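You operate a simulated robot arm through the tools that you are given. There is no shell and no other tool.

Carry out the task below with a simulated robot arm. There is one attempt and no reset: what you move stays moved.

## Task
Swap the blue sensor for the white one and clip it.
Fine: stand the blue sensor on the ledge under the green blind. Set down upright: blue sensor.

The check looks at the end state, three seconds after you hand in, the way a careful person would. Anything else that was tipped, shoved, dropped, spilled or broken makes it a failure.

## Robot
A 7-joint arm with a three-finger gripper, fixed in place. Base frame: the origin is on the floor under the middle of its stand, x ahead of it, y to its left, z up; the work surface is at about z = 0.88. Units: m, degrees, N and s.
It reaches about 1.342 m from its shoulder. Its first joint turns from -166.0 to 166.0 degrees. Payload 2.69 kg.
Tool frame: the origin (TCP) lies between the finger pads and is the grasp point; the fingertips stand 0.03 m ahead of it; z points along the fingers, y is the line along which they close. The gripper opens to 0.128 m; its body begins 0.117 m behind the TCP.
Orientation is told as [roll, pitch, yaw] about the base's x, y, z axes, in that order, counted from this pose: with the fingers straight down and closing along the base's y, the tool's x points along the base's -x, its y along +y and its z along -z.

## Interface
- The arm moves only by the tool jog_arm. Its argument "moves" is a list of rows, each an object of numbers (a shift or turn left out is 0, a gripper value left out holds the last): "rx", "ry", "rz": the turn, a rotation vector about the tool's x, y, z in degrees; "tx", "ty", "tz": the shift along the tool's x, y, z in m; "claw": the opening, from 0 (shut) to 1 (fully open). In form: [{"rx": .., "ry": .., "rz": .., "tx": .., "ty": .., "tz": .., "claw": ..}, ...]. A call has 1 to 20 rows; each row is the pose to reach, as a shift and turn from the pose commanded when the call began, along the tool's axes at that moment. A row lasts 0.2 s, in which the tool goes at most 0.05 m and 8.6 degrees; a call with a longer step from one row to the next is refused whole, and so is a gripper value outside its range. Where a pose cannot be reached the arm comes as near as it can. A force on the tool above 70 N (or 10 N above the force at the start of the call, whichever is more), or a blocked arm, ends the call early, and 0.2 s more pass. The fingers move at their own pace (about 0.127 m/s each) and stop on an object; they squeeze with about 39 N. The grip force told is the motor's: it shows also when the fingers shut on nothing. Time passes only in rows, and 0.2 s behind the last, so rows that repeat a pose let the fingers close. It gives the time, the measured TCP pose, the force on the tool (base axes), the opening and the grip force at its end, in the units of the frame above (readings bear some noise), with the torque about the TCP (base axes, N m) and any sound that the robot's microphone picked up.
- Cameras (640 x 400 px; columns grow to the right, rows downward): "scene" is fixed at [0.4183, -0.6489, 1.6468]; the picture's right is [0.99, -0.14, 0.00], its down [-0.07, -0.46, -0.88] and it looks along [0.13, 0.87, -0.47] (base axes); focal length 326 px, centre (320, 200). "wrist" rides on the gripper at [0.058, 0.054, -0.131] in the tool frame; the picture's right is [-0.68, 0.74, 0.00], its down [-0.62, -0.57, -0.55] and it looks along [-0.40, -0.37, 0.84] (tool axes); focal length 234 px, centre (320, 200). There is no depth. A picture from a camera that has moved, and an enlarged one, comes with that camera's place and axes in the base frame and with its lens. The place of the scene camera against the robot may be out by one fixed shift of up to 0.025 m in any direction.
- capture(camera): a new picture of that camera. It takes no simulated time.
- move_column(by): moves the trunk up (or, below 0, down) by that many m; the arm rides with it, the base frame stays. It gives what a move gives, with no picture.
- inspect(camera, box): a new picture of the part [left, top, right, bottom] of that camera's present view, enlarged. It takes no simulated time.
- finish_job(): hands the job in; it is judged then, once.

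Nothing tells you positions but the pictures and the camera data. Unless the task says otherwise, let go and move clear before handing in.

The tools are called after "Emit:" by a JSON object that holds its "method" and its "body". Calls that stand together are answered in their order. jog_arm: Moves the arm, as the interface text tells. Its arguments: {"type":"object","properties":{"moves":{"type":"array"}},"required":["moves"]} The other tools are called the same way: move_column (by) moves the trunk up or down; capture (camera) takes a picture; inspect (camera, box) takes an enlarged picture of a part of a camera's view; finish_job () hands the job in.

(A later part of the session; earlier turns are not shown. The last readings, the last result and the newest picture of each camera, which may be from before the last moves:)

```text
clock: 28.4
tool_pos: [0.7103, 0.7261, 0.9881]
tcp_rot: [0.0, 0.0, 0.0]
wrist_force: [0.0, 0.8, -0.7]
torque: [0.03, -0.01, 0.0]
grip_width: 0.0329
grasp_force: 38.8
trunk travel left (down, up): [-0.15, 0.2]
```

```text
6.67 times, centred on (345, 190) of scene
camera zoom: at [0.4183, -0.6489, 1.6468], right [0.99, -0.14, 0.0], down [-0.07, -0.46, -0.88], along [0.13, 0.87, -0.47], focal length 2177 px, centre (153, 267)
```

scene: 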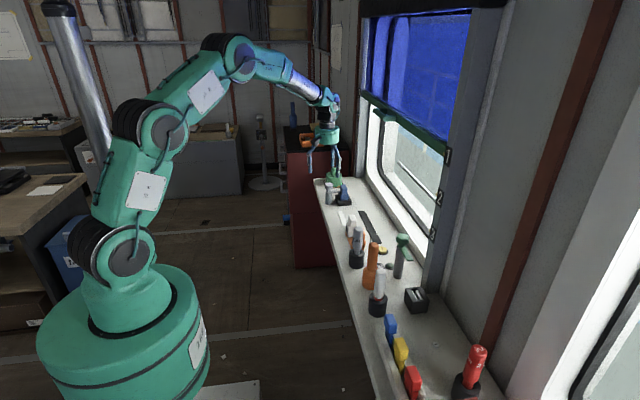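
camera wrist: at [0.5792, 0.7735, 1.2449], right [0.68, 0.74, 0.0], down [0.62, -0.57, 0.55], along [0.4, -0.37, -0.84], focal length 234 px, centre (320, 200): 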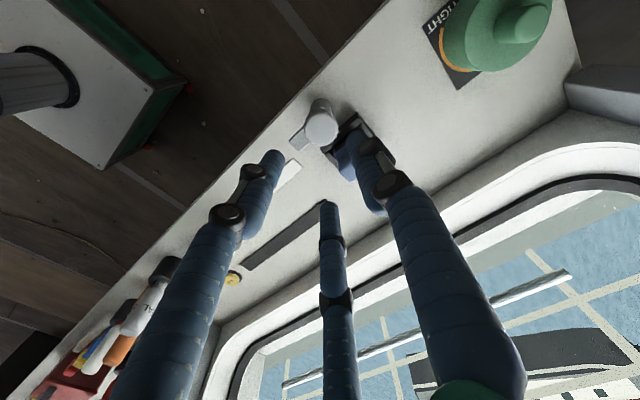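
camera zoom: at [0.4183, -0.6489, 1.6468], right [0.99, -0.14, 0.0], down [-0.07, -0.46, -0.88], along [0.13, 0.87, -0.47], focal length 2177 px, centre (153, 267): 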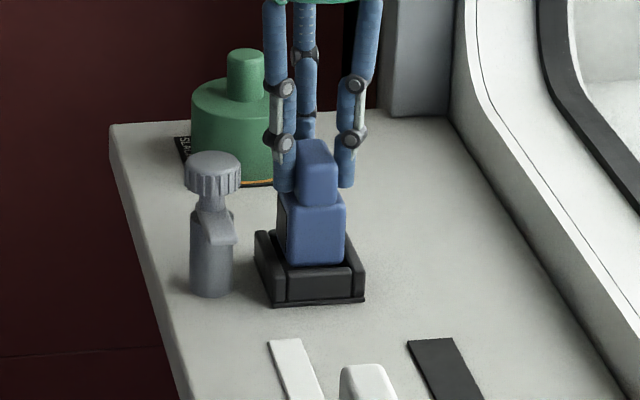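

Emit:
{"method": "jog_arm", "body": {"moves": [{"tz": -0.015}, {"tz": -0.035}, {"tz": -0.06}, {"tz": -0.08}, {"tz": -0.09}, {"tz": -0.09}]}}

Emit:
{"method": "inspect", "body": {"camera": "scene", "box": [310, 150, 390, 230]}}

Emit:
{"method": "capture", "body": {"camera": "wrist"}}

```text
clock: 29.8
tool_pos: [0.7113, 0.7253, 1.0794]
tcp_rot: [0.1, 0.0, -0.1]
wrist_force: [1.2, -0.8, -1.0]
torque: [0.02, 0.02, -0.02]
grip_width: 0.0329
grasp_force: 39.0
trunk travel left (down, up): [-0.15, 0.2]
```

```text
5.00 times, centred on (350, 190) of scene
camera zoom: at [0.4183, -0.6489, 1.6468], right [0.99, -0.14, 0.0], down [-0.07, -0.46, -0.88], along [0.13, 0.87, -0.47], focal length 1632 px, centre (170, 250)
```

zoom: 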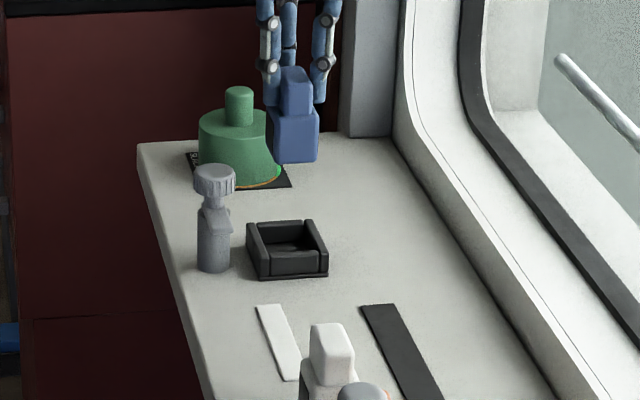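

```text
taken
camera wrist: at [0.6519, 0.781, 1.2101], right [0.68, 0.74, 0.0], down [0.62, -0.57, 0.55], along [0.4, -0.37, -0.84], focal length 234 px, centre (320, 200)
```

wrist: 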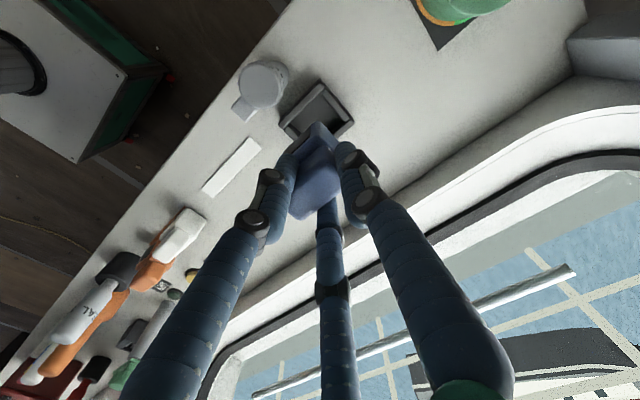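

The blue sensor is held upright and the seat is an empty pocket. Before placing it, I'll use this view to measure the white sensor's height and position and check the free ledge area.

Emit:
{"method": "inspect", "body": {"camera": "wrist", "box": [150, 200, 220, 260]}}

Emit:
{"method": "inspect", "body": {"camera": "wrist", "box": [270, 70, 360, 150]}}

Emit:
{"method": "inspect", "body": {"camera": "wrist", "box": [180, 120, 280, 210]}}

```text
6.67 times, centred on (185, 230) of wrist
camera zoom: at [0.6519, 0.781, 1.2101], right [0.68, 0.74, 0.0], down [0.62, -0.57, 0.55], along [0.4, -0.37, -0.84], focal length 1561 px, centre (1220, 0)
```

zoom: 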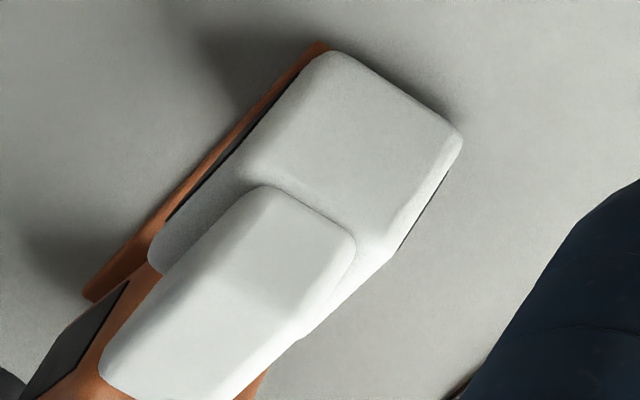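

```text
5.00 times, centred on (315, 110) of wrist
camera zoom: at [0.6519, 0.781, 1.2101], right [0.68, 0.74, 0.0], down [0.62, -0.57, 0.55], along [0.4, -0.37, -0.84], focal length 1171 px, centre (345, 650)
```

zoom: 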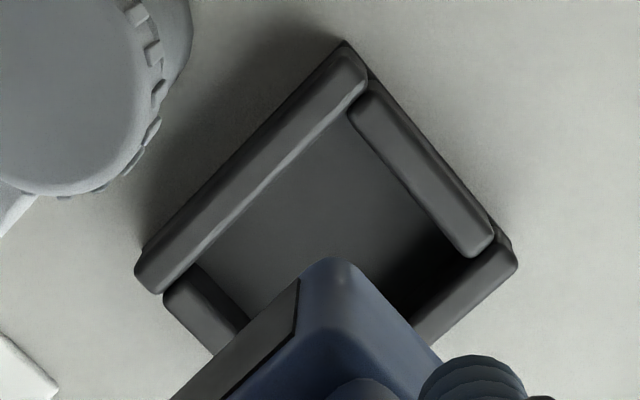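

```text
4.44 times, centred on (230, 165) of wrist
camera zoom: at [0.6519, 0.781, 1.2101], right [0.68, 0.74, 0.0], down [0.62, -0.57, 0.55], along [0.4, -0.37, -0.84], focal length 1041 px, centre (720, 356)
```

zoom: 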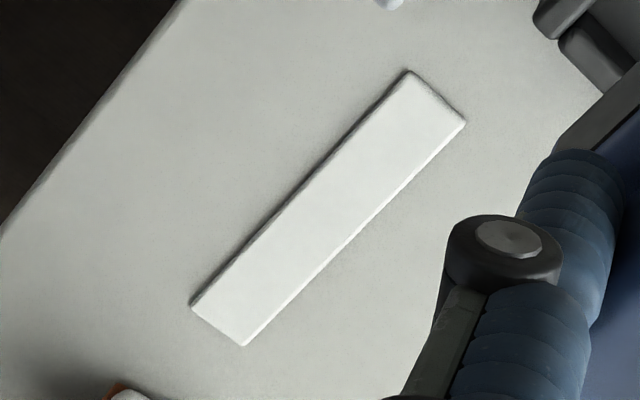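

Emit:
{"method": "inspect", "body": {"camera": "scene", "box": [440, 240, 640, 400]}}

Emit:
{"method": "inspect", "body": {"camera": "scene", "box": [340, 0, 520, 120]}}

Emit:
{"method": "inspect", "body": {"camera": "scene", "box": [0, 80, 320, 280]}}

```text
2.50 times, centred on (540, 320) of scene
camera zoom: at [0.4183, -0.6489, 1.6468], right [0.99, -0.14, 0.0], down [-0.07, -0.46, -0.88], along [0.13, 0.87, -0.47], focal length 816 px, centre (-230, -100)
```

zoom: 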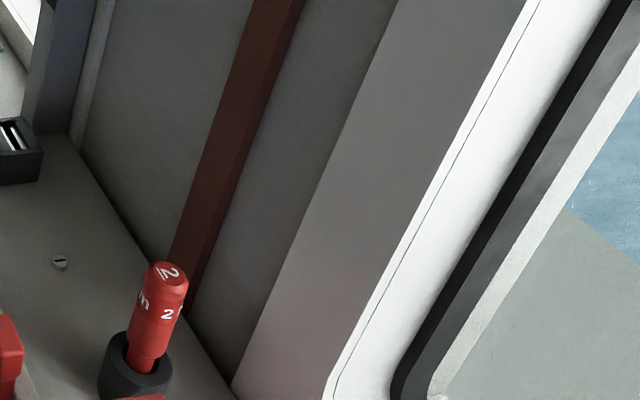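

```text
3.33 times, centred on (430, 60) of scene
camera zoom: at [0.4183, -0.6489, 1.6468], right [0.99, -0.14, 0.0], down [-0.07, -0.46, -0.88], along [0.13, 0.87, -0.47], focal length 1088 px, centre (-47, 667)
```

zoom: 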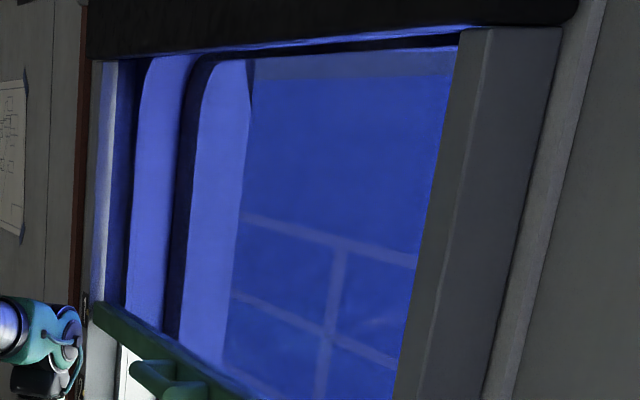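

```text
2.00 times, centred on (160, 180) of scene
camera zoom: at [0.4183, -0.6489, 1.6468], right [0.99, -0.14, 0.0], down [-0.07, -0.46, -0.88], along [0.13, 0.87, -0.47], focal length 653 px, centre (640, 240)
```

zoom: 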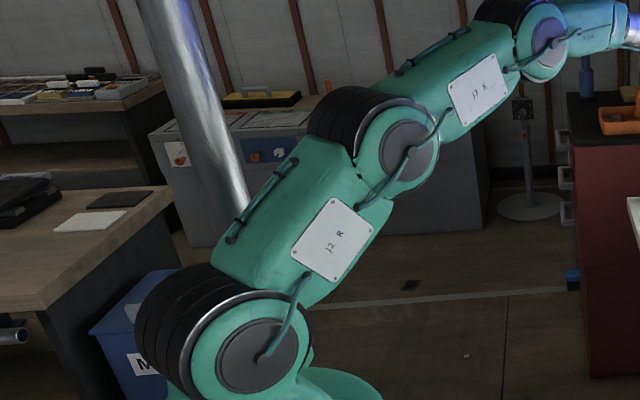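

There's one blind, a translucent film with a green rail and handle, over the window above this ledge. The bare ledge between the white and black strips, around (0.72, 0.585), is free and under it. I'll carry the blue sensor there and stop a little above the surface.

Emit:
{"method": "jog_arm", "body": {"moves": [{"tx": -0.002, "ty": -0.02}, {"tx": -0.005, "ty": -0.055}, {"tx": -0.008, "ty": -0.095}, {"tx": -0.01, "ty": -0.125}, {"tx": -0.011, "ty": -0.134}, {"tx": -0.011, "ty": -0.134, "tz": 0.02}, {"tx": -0.011, "ty": -0.134, "tz": 0.05}, {"tx": -0.011, "ty": -0.134, "tz": 0.08}, {"tx": -0.011, "ty": -0.134, "tz": 0.095}, {"tx": -0.011, "ty": -0.134, "tz": 0.1}, {"tx": -0.011, "ty": -0.134, "tz": 0.1}]}}

Emit:
{"method": "inspect", "body": {"camera": "scene", "box": [320, 170, 390, 240]}}

Emit:
{"method": "inspect", "body": {"camera": "wrist", "box": [220, 60, 420, 240]}}

```text
clock: 32.2
tool_pos: [0.721, 0.5928, 0.9787]
tcp_rot: [0.0, 0.0, 0.0]
wrist_force: [0.0, 0.0, -1.1]
torque: [0.01, -0.02, 0.01]
grip_width: 0.0331
grasp_force: 39.4
trunk travel left (down, up): [-0.15, 0.2]
```

```text
5.71 times, centred on (355, 205) of scene
camera zoom: at [0.4183, -0.6489, 1.6468], right [0.99, -0.14, 0.0], down [-0.07, -0.46, -0.88], along [0.13, 0.87, -0.47], focal length 1866 px, centre (120, 171)
```

zoom: 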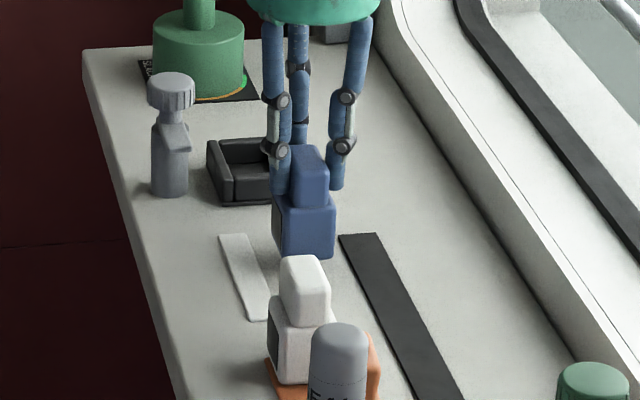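

```text
2.22 times, centred on (320, 150) of wrist
camera zoom: at [0.6623, 0.6478, 1.1096], right [0.68, 0.74, 0.0], down [0.62, -0.57, 0.55], along [0.4, -0.37, -0.84], focal length 520 px, centre (320, 311)
```

zoom: 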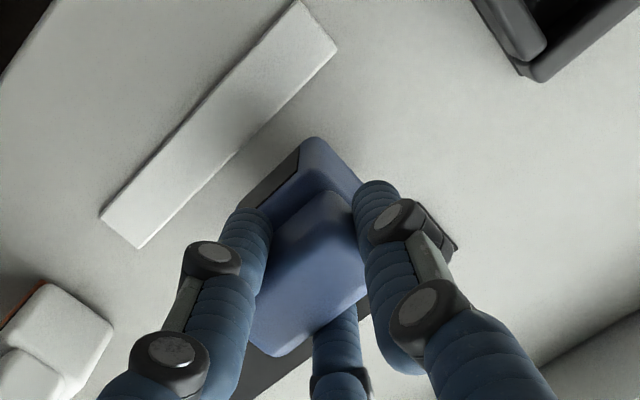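

Emit:
{"method": "jog_arm", "body": {"moves": [{"tz": 0.002}, {"tz": 0.004}, {"tz": 0.006}, {"tz": 0.008}, {"tz": 0.008}]}}

Emit:
{"method": "inspect", "body": {"camera": "scene", "box": [340, 190, 375, 225]}}

```text
clock: 33.4
tool_pos: [0.7209, 0.5926, 0.9717]
tcp_rot: [0.0, 0.0, -0.1]
wrist_force: [-0.2, 0.2, -0.3]
torque: [0.02, 0.0, -0.02]
grip_width: 0.033
grasp_force: 38.9
trunk travel left (down, up): [-0.15, 0.2]
```

```text
11.43 times, centred on (358, 208) of scene
camera zoom: at [0.4183, -0.6489, 1.6468], right [0.99, -0.14, 0.0], down [-0.07, -0.46, -0.88], along [0.13, 0.87, -0.47], focal length 3731 px, centre (-109, 114)
```

zoom: 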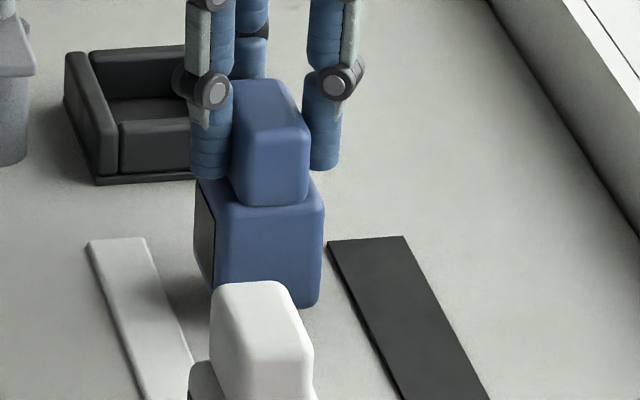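

Emit:
{"method": "jog_arm", "body": {"moves": [{"tz": 0.002}, {"tz": 0.004}, {"tz": 0.005}, {"tz": 0.005}]}}

Emit:
{"method": "inspect", "body": {"camera": "scene", "box": [340, 190, 375, 225]}}

```text
clock: 34.4
tool_pos: [0.7221, 0.5912, 0.9656]
tcp_rot: [0.0, 0.0, 0.0]
wrist_force: [0.2, 0.2, -1.1]
torque: [0.04, 0.02, -0.01]
grip_width: 0.0329
grasp_force: 39.0
trunk travel left (down, up): [-0.15, 0.2]
```

```text
11.43 times, centred on (358, 208) of scene
camera zoom: at [0.4183, -0.6489, 1.6468], right [0.99, -0.14, 0.0], down [-0.07, -0.46, -0.88], along [0.13, 0.87, -0.47], focal length 3731 px, centre (-109, 114)
```

zoom: 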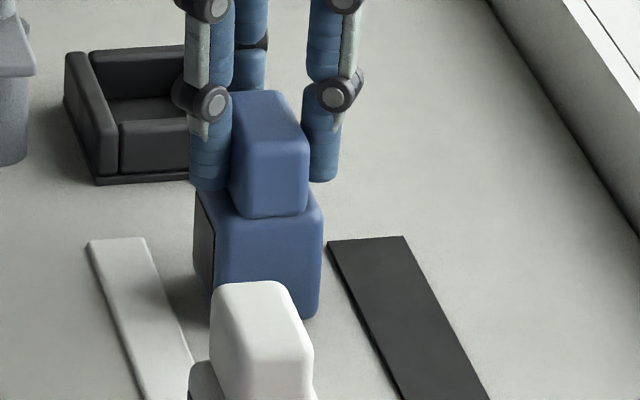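

Emit:
{"method": "jog_arm", "body": {"moves": [{"tz": 0.001}, {"tz": 0.002}, {"tz": 0.003}, {"tz": 0.003}]}}

```text
clock: 35.4
tool_pos: [0.7215, 0.5922, 0.9632]
tcp_rot: [0.0, -0.1, 0.1]
wrist_force: [-2.5, -0.4, 10.9]
torque: [-0.03, 0.21, -0.04]
grip_width: 0.0331
grasp_force: 38.9
trunk travel left (down, up): [-0.15, 0.2]
```

The sensor touched the ledge with a light 11 N contact. I'll relieve the preload, open the fingers gently, and check that it stands.

Emit:
{"method": "jog_arm", "body": {"moves": [{"tz": -0.0007}, {"tz": -0.0007, "claw": 0.27}, {"tz": -0.0007, "claw": 0.32}, {"tz": -0.0007, "claw": 0.38}, {"tz": -0.0007, "claw": 0.42}, {"tz": -0.0007, "claw": 0.42}]}}

Emit:
{"method": "inspect", "body": {"camera": "scene", "box": [340, 190, 375, 225]}}

Emit:
{"method": "inspect", "body": {"camera": "wrist", "box": [220, 80, 420, 240]}}

```text
clock: 36.8
tool_pos: [0.7218, 0.5926, 0.9634]
tcp_rot: [-0.1, 0.1, 0.0]
wrist_force: [-0.4, -1.5, 0.4]
torque: [0.0, -0.01, 0.0]
grip_width: 0.0536
grasp_force: 0.1
trunk travel left (down, up): [-0.15, 0.2]
```

```text
11.43 times, centred on (358, 208) of scene
camera zoom: at [0.4183, -0.6489, 1.6468], right [0.99, -0.14, 0.0], down [-0.07, -0.46, -0.88], along [0.13, 0.87, -0.47], focal length 3731 px, centre (-109, 114)
```

zoom: 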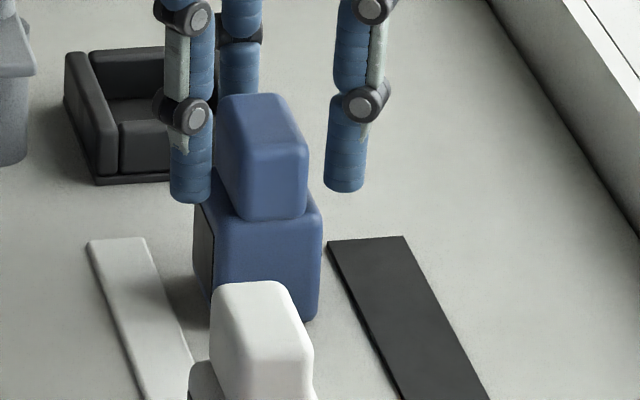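

```text
2.50 times, centred on (320, 160) of wrist
camera zoom: at [0.6627, 0.6469, 1.0948], right [0.68, 0.74, 0.0], down [0.62, -0.57, 0.55], along [0.4, -0.37, -0.84], focal length 585 px, centre (320, 300)
```

zoom: 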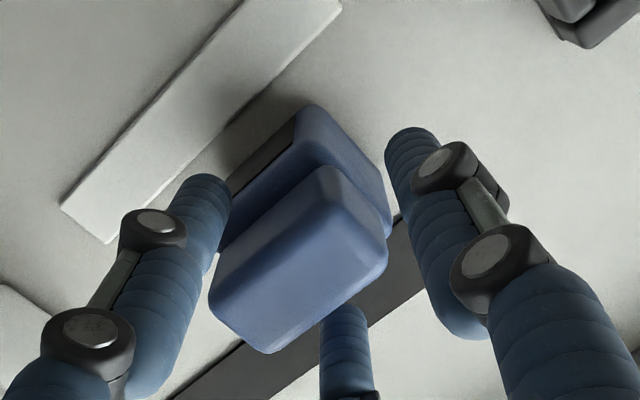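

The blue sensor stands upright on the ledge, and this view gives me a reference for the same grasp on the white sensor. I'll lift clear and hover over the white one.

Emit:
{"method": "jog_arm", "body": {"moves": [{"tz": -0.01}, {"tz": -0.03}, {"tz": -0.06}, {"tz": -0.09}, {"tz": -0.11}, {"tz": -0.11, "tx": 0.006, "ty": -0.03}, {"tz": -0.11, "tx": 0.015, "ty": -0.07}, {"tz": -0.11, "tx": 0.025, "ty": -0.11}, {"tz": -0.11, "tx": 0.031, "ty": -0.14}, {"tz": -0.11, "tx": 0.033, "ty": -0.147}, {"tz": -0.09, "tx": 0.033, "ty": -0.147}, {"tz": -0.07, "tx": 0.033, "ty": -0.147}, {"tz": -0.065, "tx": 0.033, "ty": -0.147}, {"tz": -0.065, "tx": 0.033, "ty": -0.147}]}}

Emit:
{"method": "inspect", "body": {"camera": "wrist", "box": [220, 80, 420, 240]}}

Emit:
{"method": "inspect", "body": {"camera": "scene", "box": [310, 160, 400, 260]}}

```text
clock: 39.8
tool_pos: [0.6877, 0.4448, 1.03]
tcp_rot: [-0.1, 0.0, 0.1]
wrist_force: [-0.6, -0.1, 1.0]
torque: [-0.01, -0.01, 0.01]
grip_width: 0.054
grasp_force: 0.1
trunk travel left (down, up): [-0.15, 0.2]
```

```text
2.50 times, centred on (320, 160) of wrist
camera zoom: at [0.629, 0.4999, 1.1598], right [0.68, 0.74, 0.0], down [0.62, -0.57, 0.55], along [0.4, -0.37, -0.84], focal length 585 px, centre (320, 300)
```

zoom: 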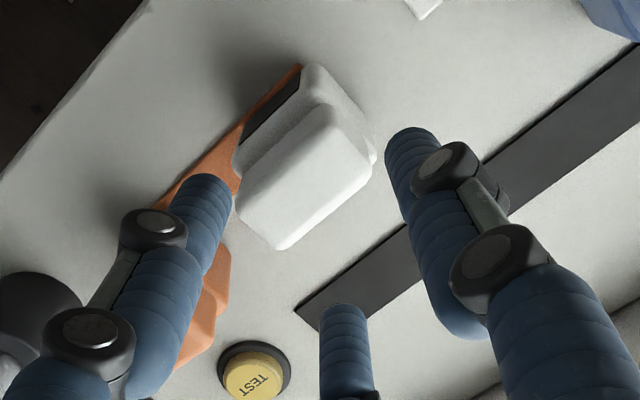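

```text
4.00 times, centred on (355, 210) of scene
camera zoom: at [0.4183, -0.6489, 1.6468], right [0.99, -0.14, 0.0], down [-0.07, -0.46, -0.88], along [0.13, 0.87, -0.47], focal length 1306 px, centre (180, 160)
```

zoom: 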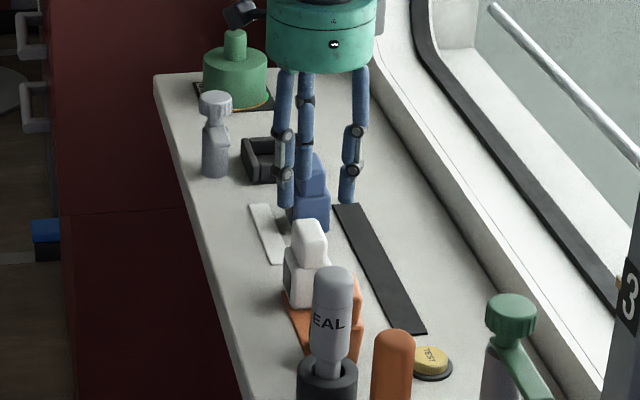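

Emit:
{"method": "inspect", "body": {"camera": "wrist", "box": [275, 95, 355, 185]}}

```text
4.44 times, centred on (315, 140) of wrist
camera zoom: at [0.629, 0.4999, 1.1598], right [0.68, 0.74, 0.0], down [0.62, -0.57, 0.55], along [0.4, -0.37, -0.84], focal length 1041 px, centre (342, 467)
```

zoom: 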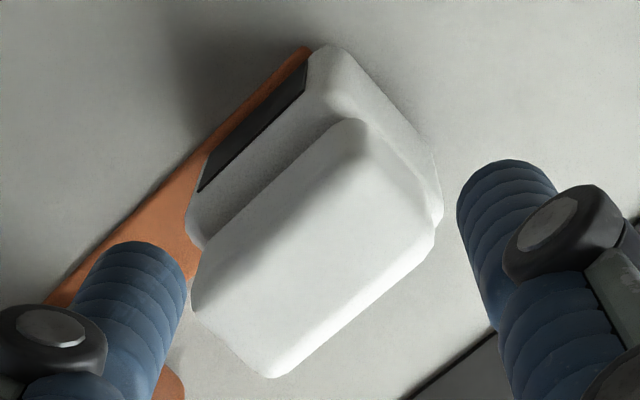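

The white sensor appears in nearly the same place relative to the gripper as the blue one did. I'll apply a correction of about 3 mm, descend to the ledge grasp height, and compare with the reference before closing.

Emit:
{"method": "jog_arm", "body": {"moves": [{"tx": 0.0011, "ty": -0.0034}, {"tx": 0.0011, "ty": -0.0034, "tz": 0.02}, {"tx": 0.0011, "ty": -0.0034, "tz": 0.04}, {"tx": 0.0011, "ty": -0.0034, "tz": 0.055}, {"tx": 0.0011, "ty": -0.0034, "tz": 0.064}, {"tx": 0.0011, "ty": -0.0034, "tz": 0.064}]}}

Emit:
{"method": "inspect", "body": {"camera": "wrist", "box": [220, 80, 420, 240]}}

Emit:
{"method": "inspect", "body": {"camera": "scene", "box": [330, 190, 380, 250]}}

```text
clock: 41.2
tool_pos: [0.6858, 0.4417, 0.9643]
tcp_rot: [0.1, 0.0, 0.0]
wrist_force: [0.7, -0.1, -0.8]
torque: [-0.01, 0.0, -0.03]
grip_width: 0.0536
grasp_force: 0.0
trunk travel left (down, up): [-0.15, 0.2]
```

```text
2.50 times, centred on (320, 160) of wrist
camera zoom: at [0.6283, 0.4965, 1.0954], right [0.68, 0.74, 0.0], down [0.62, -0.57, 0.55], along [0.4, -0.37, -0.84], focal length 585 px, centre (320, 300)
```

zoom: 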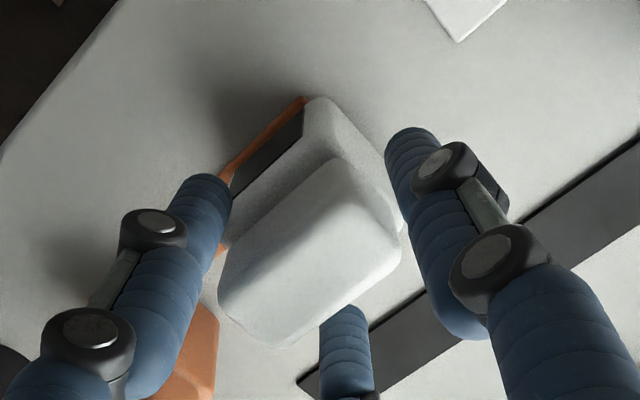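

```text
6.67 times, centred on (355, 220) of scene
camera zoom: at [0.4183, -0.6489, 1.6468], right [0.99, -0.14, 0.0], down [-0.07, -0.46, -0.88], along [0.13, 0.87, -0.47], focal length 2177 px, centre (87, 67)
```

zoom: 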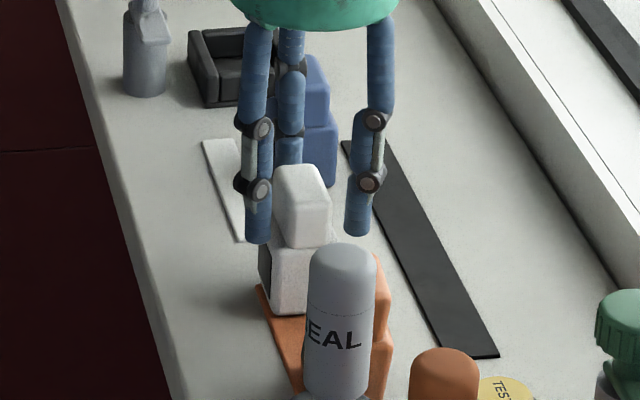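

Compared with the reference, the white sensor sits about 3.5 mm toward +y of the self-centred grasp. I'll shift that much so closing doesn't drag it, then grip.

Emit:
{"method": "jog_arm", "body": {"moves": [{"ty": 0.0035}, {"ty": 0.0035, "claw": 0.36}, {"ty": 0.0035, "claw": 0.3}, {"ty": 0.0035, "claw": 0.27}, {"ty": 0.0035, "claw": 0.25}, {"ty": 0.0035, "claw": 0.2}, {"ty": 0.0035, "claw": 0.1}, {"ty": 0.0035, "claw": 0.1}, {"ty": 0.0035, "claw": 0.1}]}}

Emit:
{"method": "inspect", "body": {"camera": "wrist", "box": [220, 80, 420, 240]}}

Emit:
{"method": "inspect", "body": {"camera": "scene", "box": [330, 190, 380, 250]}}

```text
clock: 43.2
tool_pos: [0.6876, 0.4451, 0.9646]
tcp_rot: [0.1, -0.1, 0.0]
wrist_force: [0.0, 0.0, -0.2]
torque: [0.06, 0.04, 0.0]
grip_width: 0.0333
grasp_force: 38.9
trunk travel left (down, up): [-0.15, 0.2]
```

```text
2.50 times, centred on (320, 160) of wrist
camera zoom: at [0.6283, 0.5002, 1.0954], right [0.68, 0.74, 0.0], down [0.62, -0.57, 0.55], along [0.4, -0.37, -0.84], focal length 585 px, centre (320, 300)
```

zoom: 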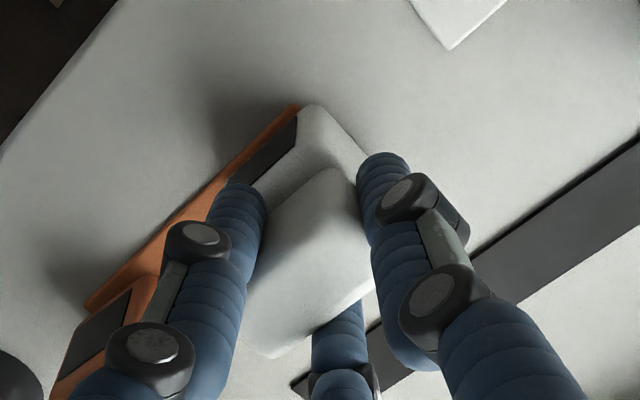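

```text
6.67 times, centred on (355, 220) of scene
camera zoom: at [0.4183, -0.6489, 1.6468], right [0.99, -0.14, 0.0], down [-0.07, -0.46, -0.88], along [0.13, 0.87, -0.47], focal length 2177 px, centre (87, 67)
```

zoom: 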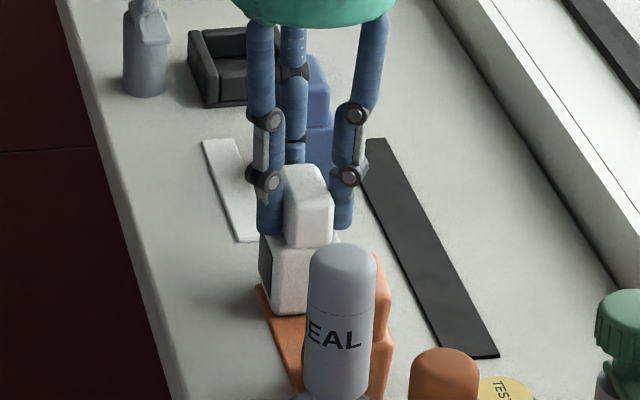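

The grip matches the blue one at 0.033 m. I'll lift slowly first, then go high enough to pass well over the standing blue sensor.

Emit:
{"method": "jog_arm", "body": {"moves": [{"tz": -0.004}, {"tz": -0.01}, {"tz": -0.02}, {"tz": -0.035}, {"tz": -0.06}, {"tz": -0.09}, {"tz": -0.12}, {"tz": -0.14}, {"tz": -0.15}, {"tz": -0.15}]}}

Emit:
{"method": "inspect", "body": {"camera": "scene", "box": [310, 150, 400, 260]}}

Emit:
{"method": "inspect", "body": {"camera": "wrist", "box": [220, 80, 420, 240]}}

```text
clock: 45.4
tool_pos: [0.6868, 0.4459, 1.115]
tcp_rot: [0.0, 0.0, 0.0]
wrist_force: [-0.7, 0.1, -0.5]
torque: [0.02, -0.03, 0.01]
grip_width: 0.033
grasp_force: 39.0
trunk travel left (down, up): [-0.15, 0.2]
```

```text
3.64 times, centred on (355, 205) of scene
camera zoom: at [0.4183, -0.6489, 1.6468], right [0.99, -0.14, 0.0], down [-0.07, -0.46, -0.88], along [0.13, 0.87, -0.47], focal length 1187 px, centre (193, 182)
```

zoom: 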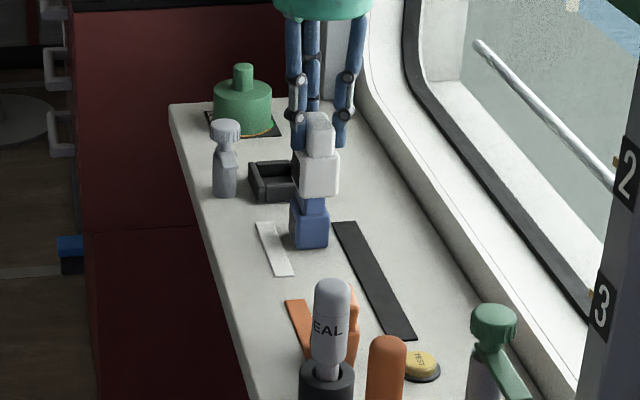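

```text
2.50 times, centred on (320, 160) of wrist
camera zoom: at [0.6282, 0.5004, 1.2459], right [0.68, 0.74, 0.0], down [0.62, -0.57, 0.55], along [0.4, -0.37, -0.84], focal length 585 px, centre (320, 300)
```

zoom: 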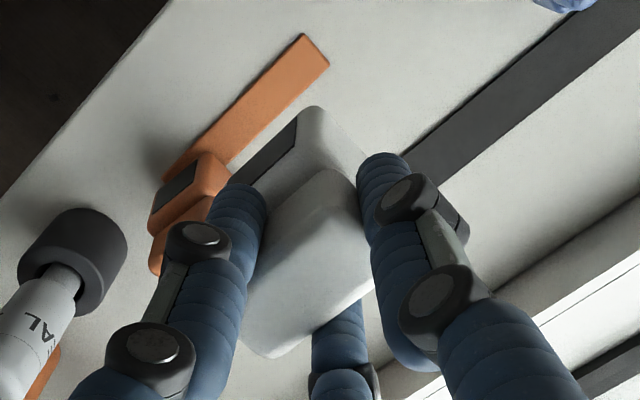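

The white sensor is held cleanly. I'll carry it over the empty seat at this height and line up with where the blue one sat.

Emit:
{"method": "jog_arm", "body": {"moves": [{"tx": -0.002, "ty": 0.025}, {"tx": -0.005, "ty": 0.065}, {"tx": -0.009, "ty": 0.105}, {"tx": -0.012, "ty": 0.145}, {"tx": -0.016, "ty": 0.185}, {"tx": -0.019, "ty": 0.225}, {"tx": -0.022, "ty": 0.26}, {"tx": -0.0235, "ty": 0.28}, {"tx": -0.0235, "ty": 0.2837}, {"tx": -0.0235, "ty": 0.2837, "tz": 0.03}, {"tx": -0.0235, "ty": 0.2837, "tz": 0.06}, {"tx": -0.0235, "ty": 0.2837, "tz": 0.08}, {"tx": -0.0235, "ty": 0.2837, "tz": 0.08}]}}

Emit:
{"method": "inspect", "body": {"camera": "scene", "box": [320, 160, 370, 220]}}

Emit:
{"method": "inspect", "body": {"camera": "wrist", "box": [220, 40, 420, 240]}}

```text
clock: 48.2
tool_pos: [0.7109, 0.7307, 1.0343]
tcp_rot: [0.0, 0.0, 0.0]
wrist_force: [0.2, 0.4, -0.7]
torque: [0.0, -0.02, -0.02]
grip_width: 0.033
grasp_force: 38.8
trunk travel left (down, up): [-0.15, 0.2]
```

```text
6.67 times, centred on (345, 190) of scene
camera zoom: at [0.4183, -0.6489, 1.6468], right [0.99, -0.14, 0.0], down [-0.07, -0.46, -0.88], along [0.13, 0.87, -0.47], focal length 2177 px, centre (153, 267)
```

zoom: 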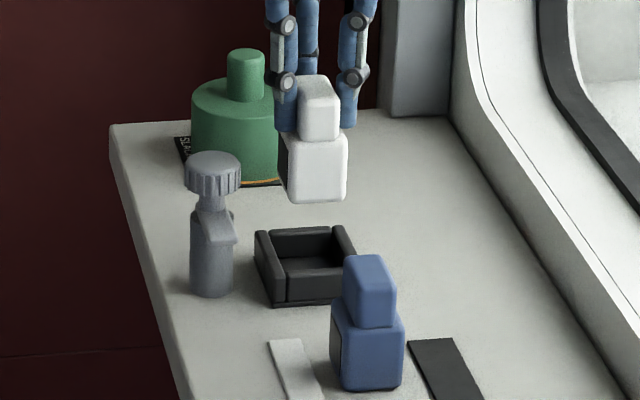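

```text
2.00 times, centred on (320, 140) of wrist
camera zoom: at [0.6517, 0.7845, 1.1651], right [0.68, 0.74, 0.0], down [0.62, -0.57, 0.55], along [0.4, -0.37, -0.84], focal length 468 px, centre (320, 320)
```

zoom: 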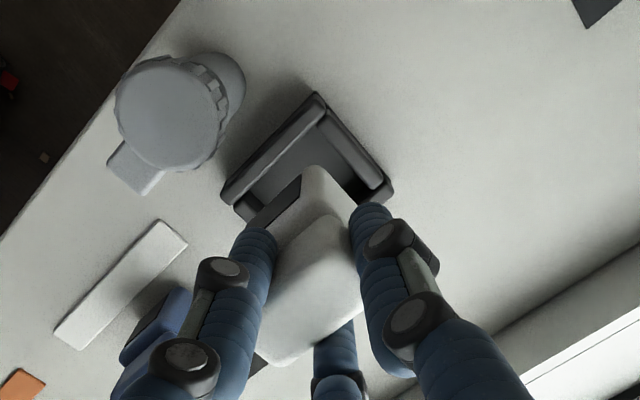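

Emit:
{"method": "jog_arm", "body": {"moves": [{"tz": 0.012}, {"tz": 0.024}, {"tz": 0.034}, {"tz": 0.04}, {"tz": 0.04}]}}

Emit:
{"method": "inspect", "body": {"camera": "scene", "box": [325, 175, 365, 215]}}

Emit:
{"method": "inspect", "body": {"camera": "wrist", "box": [260, 70, 400, 190]}}

```text
clock: 49.4
tool_pos: [0.7115, 0.7287, 0.9938]
tcp_rot: [0.0, 0.0, -0.1]
wrist_force: [0.4, -0.2, -0.6]
torque: [-0.01, 0.03, 0.0]
grip_width: 0.0332
grasp_force: 38.6
trunk travel left (down, up): [-0.15, 0.2]
```

```text
10.00 times, centred on (345, 195) of scene
camera zoom: at [0.4183, -0.6489, 1.6468], right [0.99, -0.14, 0.0], down [-0.07, -0.46, -0.88], along [0.13, 0.87, -0.47], focal length 3265 px, centre (70, 250)
```

zoom: 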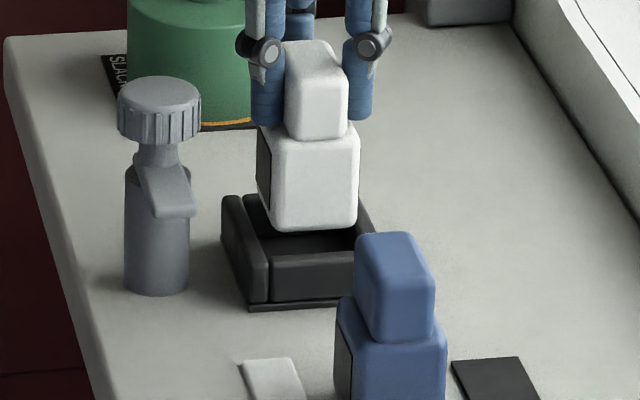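

```text
3.33 times, centred on (330, 130) of wrist
camera zoom: at [0.6523, 0.784, 1.1252], right [0.68, 0.74, 0.0], down [0.62, -0.57, 0.55], along [0.4, -0.37, -0.84], focal length 781 px, centre (287, 433)
```

zoom: 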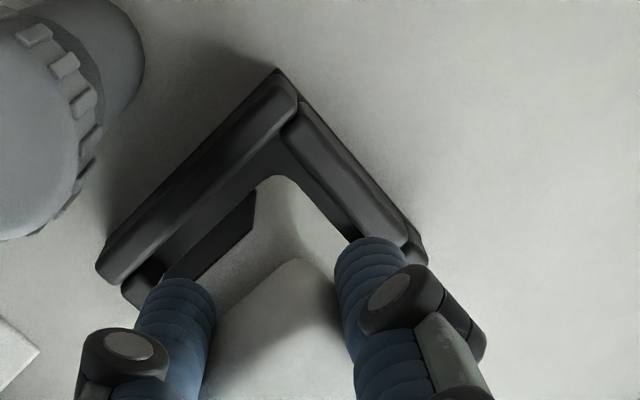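

It's centred over the pocket with a few millimetres of clearance all round. I'll lower it in small steps and watch the force.

Emit:
{"method": "jog_arm", "body": {"moves": [{"tz": 0.004}, {"tz": 0.008}, {"tz": 0.012}, {"tz": 0.015}, {"tz": 0.015}]}}

Emit:
{"method": "inspect", "body": {"camera": "scene", "box": [325, 175, 365, 215]}}

```text
clock: 50.6
tool_pos: [0.7107, 0.7292, 0.9786]
tcp_rot: [0.0, 0.0, 0.0]
wrist_force: [-0.5, 0.1, -1.1]
torque: [0.03, -0.01, 0.0]
grip_width: 0.0327
grasp_force: 38.5
trunk travel left (down, up): [-0.15, 0.2]
```

```text
10.00 times, centred on (345, 195) of scene
camera zoom: at [0.4183, -0.6489, 1.6468], right [0.99, -0.14, 0.0], down [-0.07, -0.46, -0.88], along [0.13, 0.87, -0.47], focal length 3265 px, centre (70, 250)
```

zoom: 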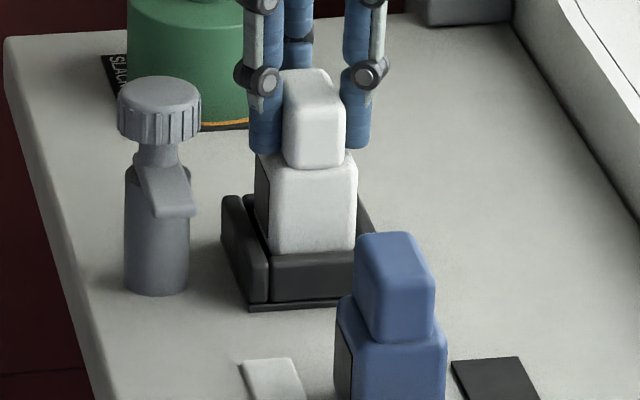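

Emit:
{"method": "jog_arm", "body": {"moves": [{"tz": 0.002}, {"tz": 0.004}, {"tz": 0.006}, {"tz": 0.006}]}}

Emit:
{"method": "jog_arm", "body": {"moves": [{"tz": 0.001}, {"tz": 0.002}, {"tz": 0.002}]}}

```text
clock: 51.6
tool_pos: [0.7108, 0.7295, 0.9736]
tcp_rot: [0.1, 0.0, 0.0]
wrist_force: [0.0, -0.1, -0.9]
torque: [0.01, 0.0, -0.05]
grip_width: 0.0327
grasp_force: 39.2
trunk travel left (down, up): [-0.15, 0.2]
```

```text
clock: 52.4
tool_pos: [0.7107, 0.7286, 0.9716]
tcp_rot: [0.0, 0.0, -0.1]
wrist_force: [0.7, -0.2, -0.7]
torque: [0.04, -0.01, 0.02]
grip_width: 0.0327
grasp_force: 39.1
trunk travel left (down, up): [-0.15, 0.2]
```

Emit:
{"method": "jog_arm", "body": {"moves": [{"tz": 0.001}, {"tz": 0.002}, {"tz": 0.002}]}}

Emit:
{"method": "inspect", "body": {"camera": "scene", "box": [325, 175, 365, 215]}}

```text
clock: 53.2
tool_pos: [0.7109, 0.7287, 0.9681]
tcp_rot: [-0.1, -0.1, 0.1]
wrist_force: [0.6, -0.5, -1.6]
torque: [0.01, 0.02, 0.03]
grip_width: 0.0328
grasp_force: 38.2
trunk travel left (down, up): [-0.15, 0.2]
```

```text
10.00 times, centred on (345, 195) of scene
camera zoom: at [0.4183, -0.6489, 1.6468], right [0.99, -0.14, 0.0], down [-0.07, -0.46, -0.88], along [0.13, 0.87, -0.47], focal length 3265 px, centre (70, 250)
```

zoom: 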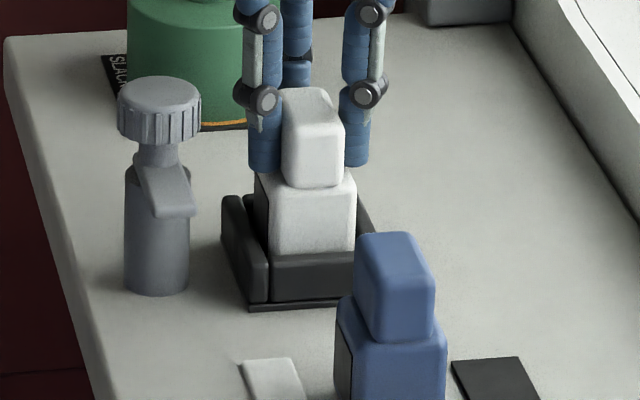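

Emit:
{"method": "jog_arm", "body": {"moves": [{"tz": 0.001}, {"tz": 0.001}]}}

Emit:
{"method": "jog_arm", "body": {"moves": [{"tz": 0.001}, {"tz": 0.001}]}}

```text
clock: 53.8
tool_pos: [0.7105, 0.7287, 0.9675]
tcp_rot: [0.0, 0.0, 0.0]
wrist_force: [-0.6, 0.2, -0.5]
torque: [0.01, 0.01, 0.01]
grip_width: 0.0328
grasp_force: 39.4
trunk travel left (down, up): [-0.15, 0.2]
```

```text
clock: 54.4
tool_pos: [0.7109, 0.7302, 0.9677]
tcp_rot: [0.0, 0.0, 0.0]
wrist_force: [-0.1, -0.1, -1.2]
torque: [0.07, 0.0, 0.02]
grip_width: 0.0325
grasp_force: 38.9
trunk travel left (down, up): [-0.15, 0.2]
```

Emit:
{"method": "jog_arm", "body": {"moves": [{"tz": 0.001}, {"tz": 0.001}]}}

Emit:
{"method": "jog_arm", "body": {"moves": [{"tz": 0.001}, {"tz": 0.001}]}}

Emit:
{"method": "inspect", "body": {"camera": "wrist", "box": [260, 70, 400, 190]}}

```text
clock: 55.0
tool_pos: [0.7104, 0.7301, 0.9662]
tcp_rot: [0.0, 0.0, 0.0]
wrist_force: [0.6, 0.8, -0.6]
torque: [0.0, -0.01, 0.02]
grip_width: 0.033
grasp_force: 39.2
trunk travel left (down, up): [-0.15, 0.2]
```

```text
clock: 55.6
tool_pos: [0.7114, 0.73, 0.9647]
tcp_rot: [0.0, 0.0, 0.0]
wrist_force: [0.3, 0.0, -1.5]
torque: [0.05, -0.01, 0.01]
grip_width: 0.0329
grasp_force: 38.9
trunk travel left (down, up): [-0.15, 0.2]
```

```text
3.33 times, centred on (330, 130) of wrist
camera zoom: at [0.652, 0.7844, 1.0968], right [0.68, 0.74, 0.0], down [0.62, -0.57, 0.55], along [0.4, -0.37, -0.84], focal length 781 px, centre (287, 433)
```

zoom: 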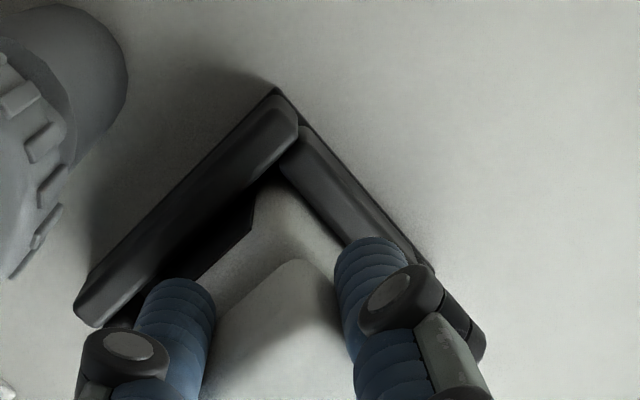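

Emit:
{"method": "jog_arm", "body": {"moves": [{"tz": 0.001}, {"tz": 0.001}]}}

Emit:
{"method": "inspect", "body": {"camera": "scene", "box": [325, 175, 365, 215]}}

```text
clock: 56.2
tool_pos: [0.7106, 0.7295, 0.9641]
tcp_rot: [-0.1, 0.0, -0.1]
wrist_force: [-0.2, -0.4, 2.6]
torque: [0.04, 0.0, 0.01]
grip_width: 0.0331
grasp_force: 39.4
trunk travel left (down, up): [-0.15, 0.2]
```

```text
10.00 times, centred on (345, 195) of scene
camera zoom: at [0.4183, -0.6489, 1.6468], right [0.99, -0.14, 0.0], down [-0.07, -0.46, -0.88], along [0.13, 0.87, -0.47], focal length 3265 px, centre (70, 250)
```

zoom: 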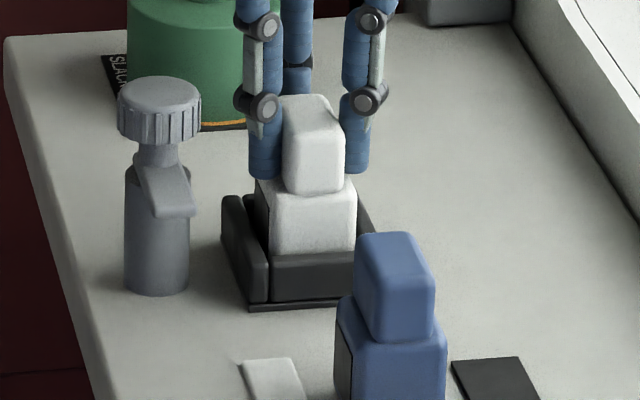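

Emit:
{"method": "jog_arm", "body": {"moves": [{"tz": 0.0007}, {"tz": 0.0007}]}}

```text
clock: 56.8
tool_pos: [0.7099, 0.7291, 0.9645]
tcp_rot: [0.2, -0.1, -0.1]
wrist_force: [0.7, 0.4, 10.2]
torque: [0.23, 0.0, -0.03]
grip_width: 0.0326
grasp_force: 39.4
trunk travel left (down, up): [-0.15, 0.2]
```

It's seated with a light 10 N contact. I'll relieve the preload and open just enough to clear the block and the knob.

Emit:
{"method": "jog_arm", "body": {"moves": [{"tz": -0.0008}, {"tz": -0.0008, "claw": 0.27}, {"tz": -0.0008, "claw": 0.32}, {"tz": -0.0008, "claw": 0.38}, {"tz": -0.0008, "claw": 0.42}, {"tz": -0.0008, "claw": 0.42}]}}

Emit:
{"method": "inspect", "body": {"camera": "scene", "box": [325, 175, 365, 215]}}

Emit:
{"method": "inspect", "body": {"camera": "wrist", "box": [220, 80, 420, 240]}}

```text
clock: 58.2
tool_pos: [0.7099, 0.7286, 0.9634]
tcp_rot: [0.0, 0.0, -0.1]
wrist_force: [0.4, 0.1, -0.3]
torque: [0.0, -0.02, -0.02]
grip_width: 0.0539
grasp_force: 0.1
trunk travel left (down, up): [-0.15, 0.2]
```

```text
10.00 times, centred on (345, 195) of scene
camera zoom: at [0.4183, -0.6489, 1.6468], right [0.99, -0.14, 0.0], down [-0.07, -0.46, -0.88], along [0.13, 0.87, -0.47], focal length 3265 px, centre (70, 250)
```

zoom: 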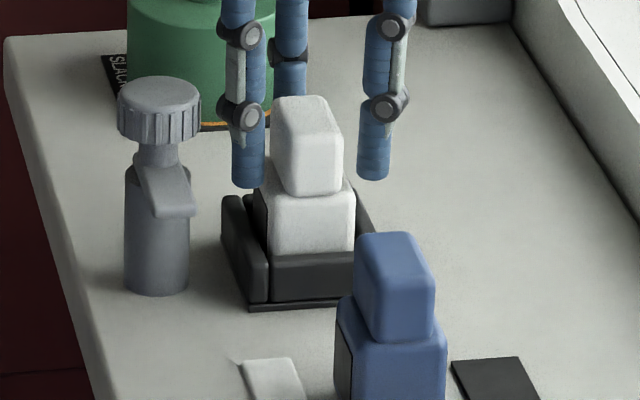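

```text
2.50 times, centred on (320, 160) of wrist
camera zoom: at [0.6519, 0.784, 1.0953], right [0.68, 0.74, 0.0], down [0.62, -0.57, 0.55], along [0.4, -0.37, -0.84], focal length 585 px, centre (320, 300)
```

zoom: 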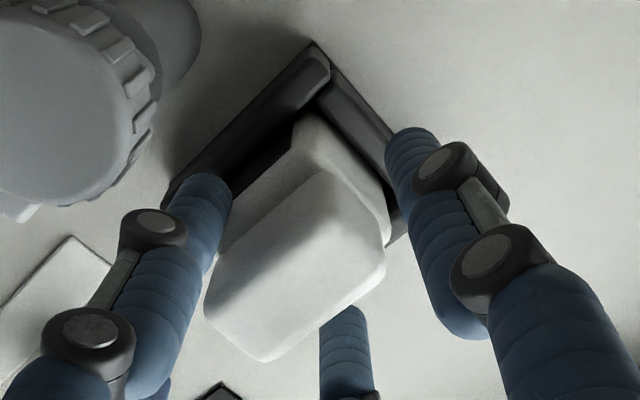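

The white sensor is released and sits as deep in the pocket as the blue one did. I'll lift straight up and return to the clamp knob in the orientation where I let go of it.

Emit:
{"method": "jog_arm", "body": {"moves": [{"tz": -0.01}, {"tz": -0.03}, {"tz": -0.06}, {"tz": -0.1}, {"tz": -0.135}, {"tz": -0.15}, {"tz": -0.15, "tx": 0.02, "ty": -0.003}, {"tz": -0.15, "tx": 0.05, "ty": -0.008}, {"tz": -0.15, "tx": 0.0727, "ty": -0.0105}, {"tz": -0.15, "tx": 0.0727, "ty": -0.0105}, {"tz": -0.12, "tx": 0.0727, "ty": -0.0105}, {"tz": -0.09, "tx": 0.0727, "ty": -0.0105}, {"tz": -0.075, "tx": 0.0727, "ty": -0.0105}, {"tz": -0.075, "tx": 0.0727, "ty": -0.0105}]}}

Emit:
{"method": "inspect", "body": {"camera": "scene", "box": [315, 160, 365, 220]}}

Emit:
{"method": "inspect", "body": {"camera": "wrist", "box": [220, 60, 420, 240]}}

```text
clock: 61.2
tool_pos: [0.639, 0.7195, 1.0388]
tcp_rot: [0.1, -0.1, 0.0]
wrist_force: [0.6, 0.2, 0.6]
torque: [-0.03, 0.0, -0.02]
grip_width: 0.0539
grasp_force: 0.1
trunk travel left (down, up): [-0.15, 0.2]
```

```text
6.67 times, centred on (340, 190) of scene
camera zoom: at [0.4183, -0.6489, 1.6468], right [0.99, -0.14, 0.0], down [-0.07, -0.46, -0.88], along [0.13, 0.87, -0.47], focal length 2177 px, centre (187, 267)
```

zoom: 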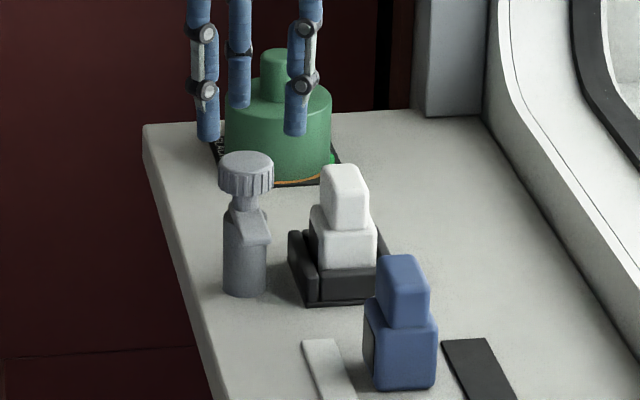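

```text
2.22 times, centred on (320, 150) of wrist
camera zoom: at [0.5799, 0.7734, 1.1704], right [0.68, 0.74, 0.0], down [0.62, -0.57, 0.55], along [0.4, -0.37, -0.84], focal length 520 px, centre (320, 311)
```

zoom: 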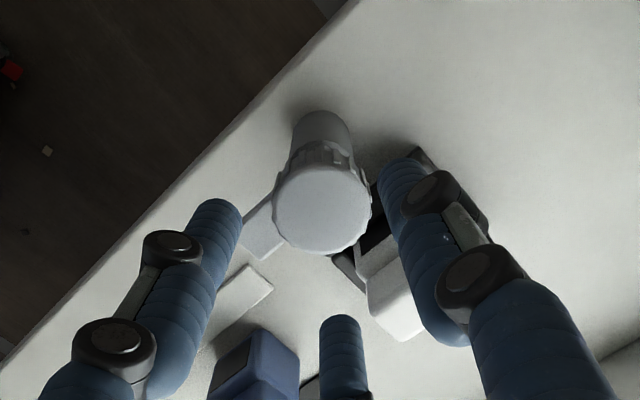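

Emit:
{"method": "jog_arm", "body": {"moves": [{"tx": 0.0007, "tz": 0.015}, {"tx": 0.0007, "tz": 0.03}, {"tx": 0.0007, "tz": 0.045}, {"tx": 0.0007, "tz": 0.055}, {"tx": 0.0007, "tz": 0.055}, {"tx": 0.0007, "tz": 0.055, "claw": 0.36}, {"tx": 0.0007, "tz": 0.055, "claw": 0.3}, {"tx": 0.0007, "tz": 0.055, "claw": 0.22}, {"tx": 0.0007, "tz": 0.055, "claw": 0.15}, {"tx": 0.0007, "tz": 0.055, "claw": 0.15}, {"tx": 0.0007, "tz": 0.055, "claw": 0.15}]}}

Emit:
{"method": "inspect", "body": {"camera": "scene", "box": [320, 170, 370, 220]}}

```text
clock: 63.6
tool_pos: [0.6378, 0.7197, 0.9847]
tcp_rot: [0.0, 0.0, -0.1]
wrist_force: [1.8, 18.3, -2.3]
torque: [0.47, -0.08, 0.08]
grip_width: 0.0393
grasp_force: 45.4
trunk travel left (down, up): [-0.15, 0.2]
```

```text
8.00 times, centred on (345, 195) of scene
camera zoom: at [0.4183, -0.6489, 1.6468], right [0.99, -0.14, 0.0], down [-0.07, -0.46, -0.88], along [0.13, 0.87, -0.47], focal length 2612 px, centre (120, 240)
```

zoom: 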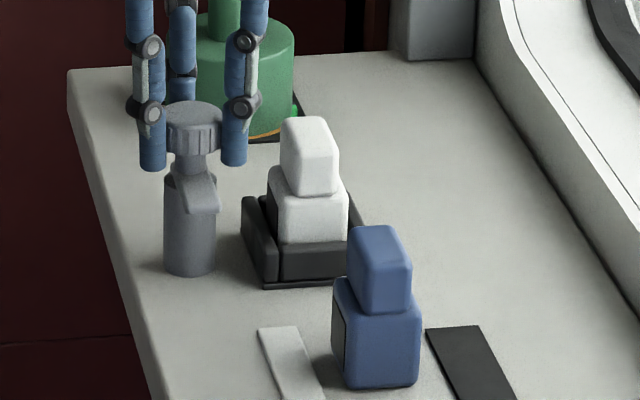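

The white sensor now sits as the blue one did. The knob is gripped with a small sideways load, so I'll ease that and begin swinging the arm back over the sensor's step.

Emit:
{"method": "jog_arm", "body": {"moves": [{"ty": 0.0015}, {"ty": 0.0015}]}}

Emit:
{"method": "jog_arm", "body": {"moves": [{"rz": -4}, {"rz": -8}, {"rz": -12}, {"rz": -16}, {"rz": -20}, {"rz": -25}, {"rz": -30}, {"rz": -30}]}}

Emit:
{"method": "inspect", "body": {"camera": "scene", "box": [320, 170, 370, 220]}}

```text
clock: 64.2
tool_pos: [0.6371, 0.7189, 0.983]
tcp_rot: [-0.1, 0.0, -0.1]
wrist_force: [3.1, 5.8, 0.7]
torque: [-0.13, -0.01, 0.14]
grip_width: 0.0395
grasp_force: 45.6
trunk travel left (down, up): [-0.15, 0.2]
```

```text
clock: 66.0
tool_pos: [0.639, 0.72, 0.9841]
tcp_rot: [-0.1, 0.0, 29.9]
wrist_force: [9.8, -5.9, -0.7]
torque: [-0.05, -0.27, 0.03]
grip_width: 0.0388
grasp_force: 45.4
trunk travel left (down, up): [-0.15, 0.2]
```

```text
8.00 times, centred on (345, 195) of scene
camera zoom: at [0.4183, -0.6489, 1.6468], right [0.99, -0.14, 0.0], down [-0.07, -0.46, -0.88], along [0.13, 0.87, -0.47], focal length 2612 px, centre (120, 240)
```

zoom: 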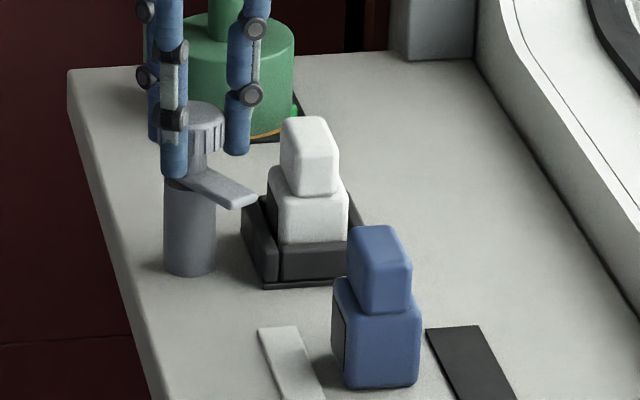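

Emit:
{"method": "jog_arm", "body": {"moves": [{"rz": -5}, {"rz": -10}, {"rz": -15}, {"rz": -20}, {"rz": -25}, {"rz": -25}]}}

Emit:
{"method": "inspect", "body": {"camera": "scene", "box": [325, 175, 360, 210]}}

```text
clock: 67.4
tool_pos: [0.6377, 0.7205, 0.9853]
tcp_rot: [0.1, 0.1, 55.0]
wrist_force: [13.8, -7.4, 0.2]
torque: [-0.21, -0.4, -0.02]
grip_width: 0.0389
grasp_force: 45.2
trunk travel left (down, up): [-0.15, 0.2]
```

```text
11.43 times, centred on (342, 192) of scene
camera zoom: at [0.4183, -0.6489, 1.6468], right [0.99, -0.14, 0.0], down [-0.07, -0.46, -0.88], along [0.13, 0.87, -0.47], focal length 3731 px, centre (63, 286)
```

zoom: 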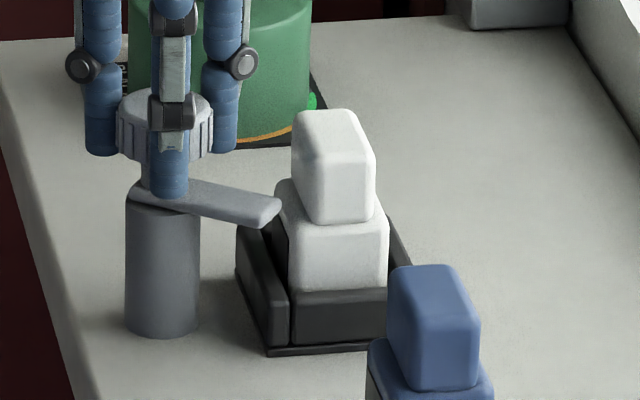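

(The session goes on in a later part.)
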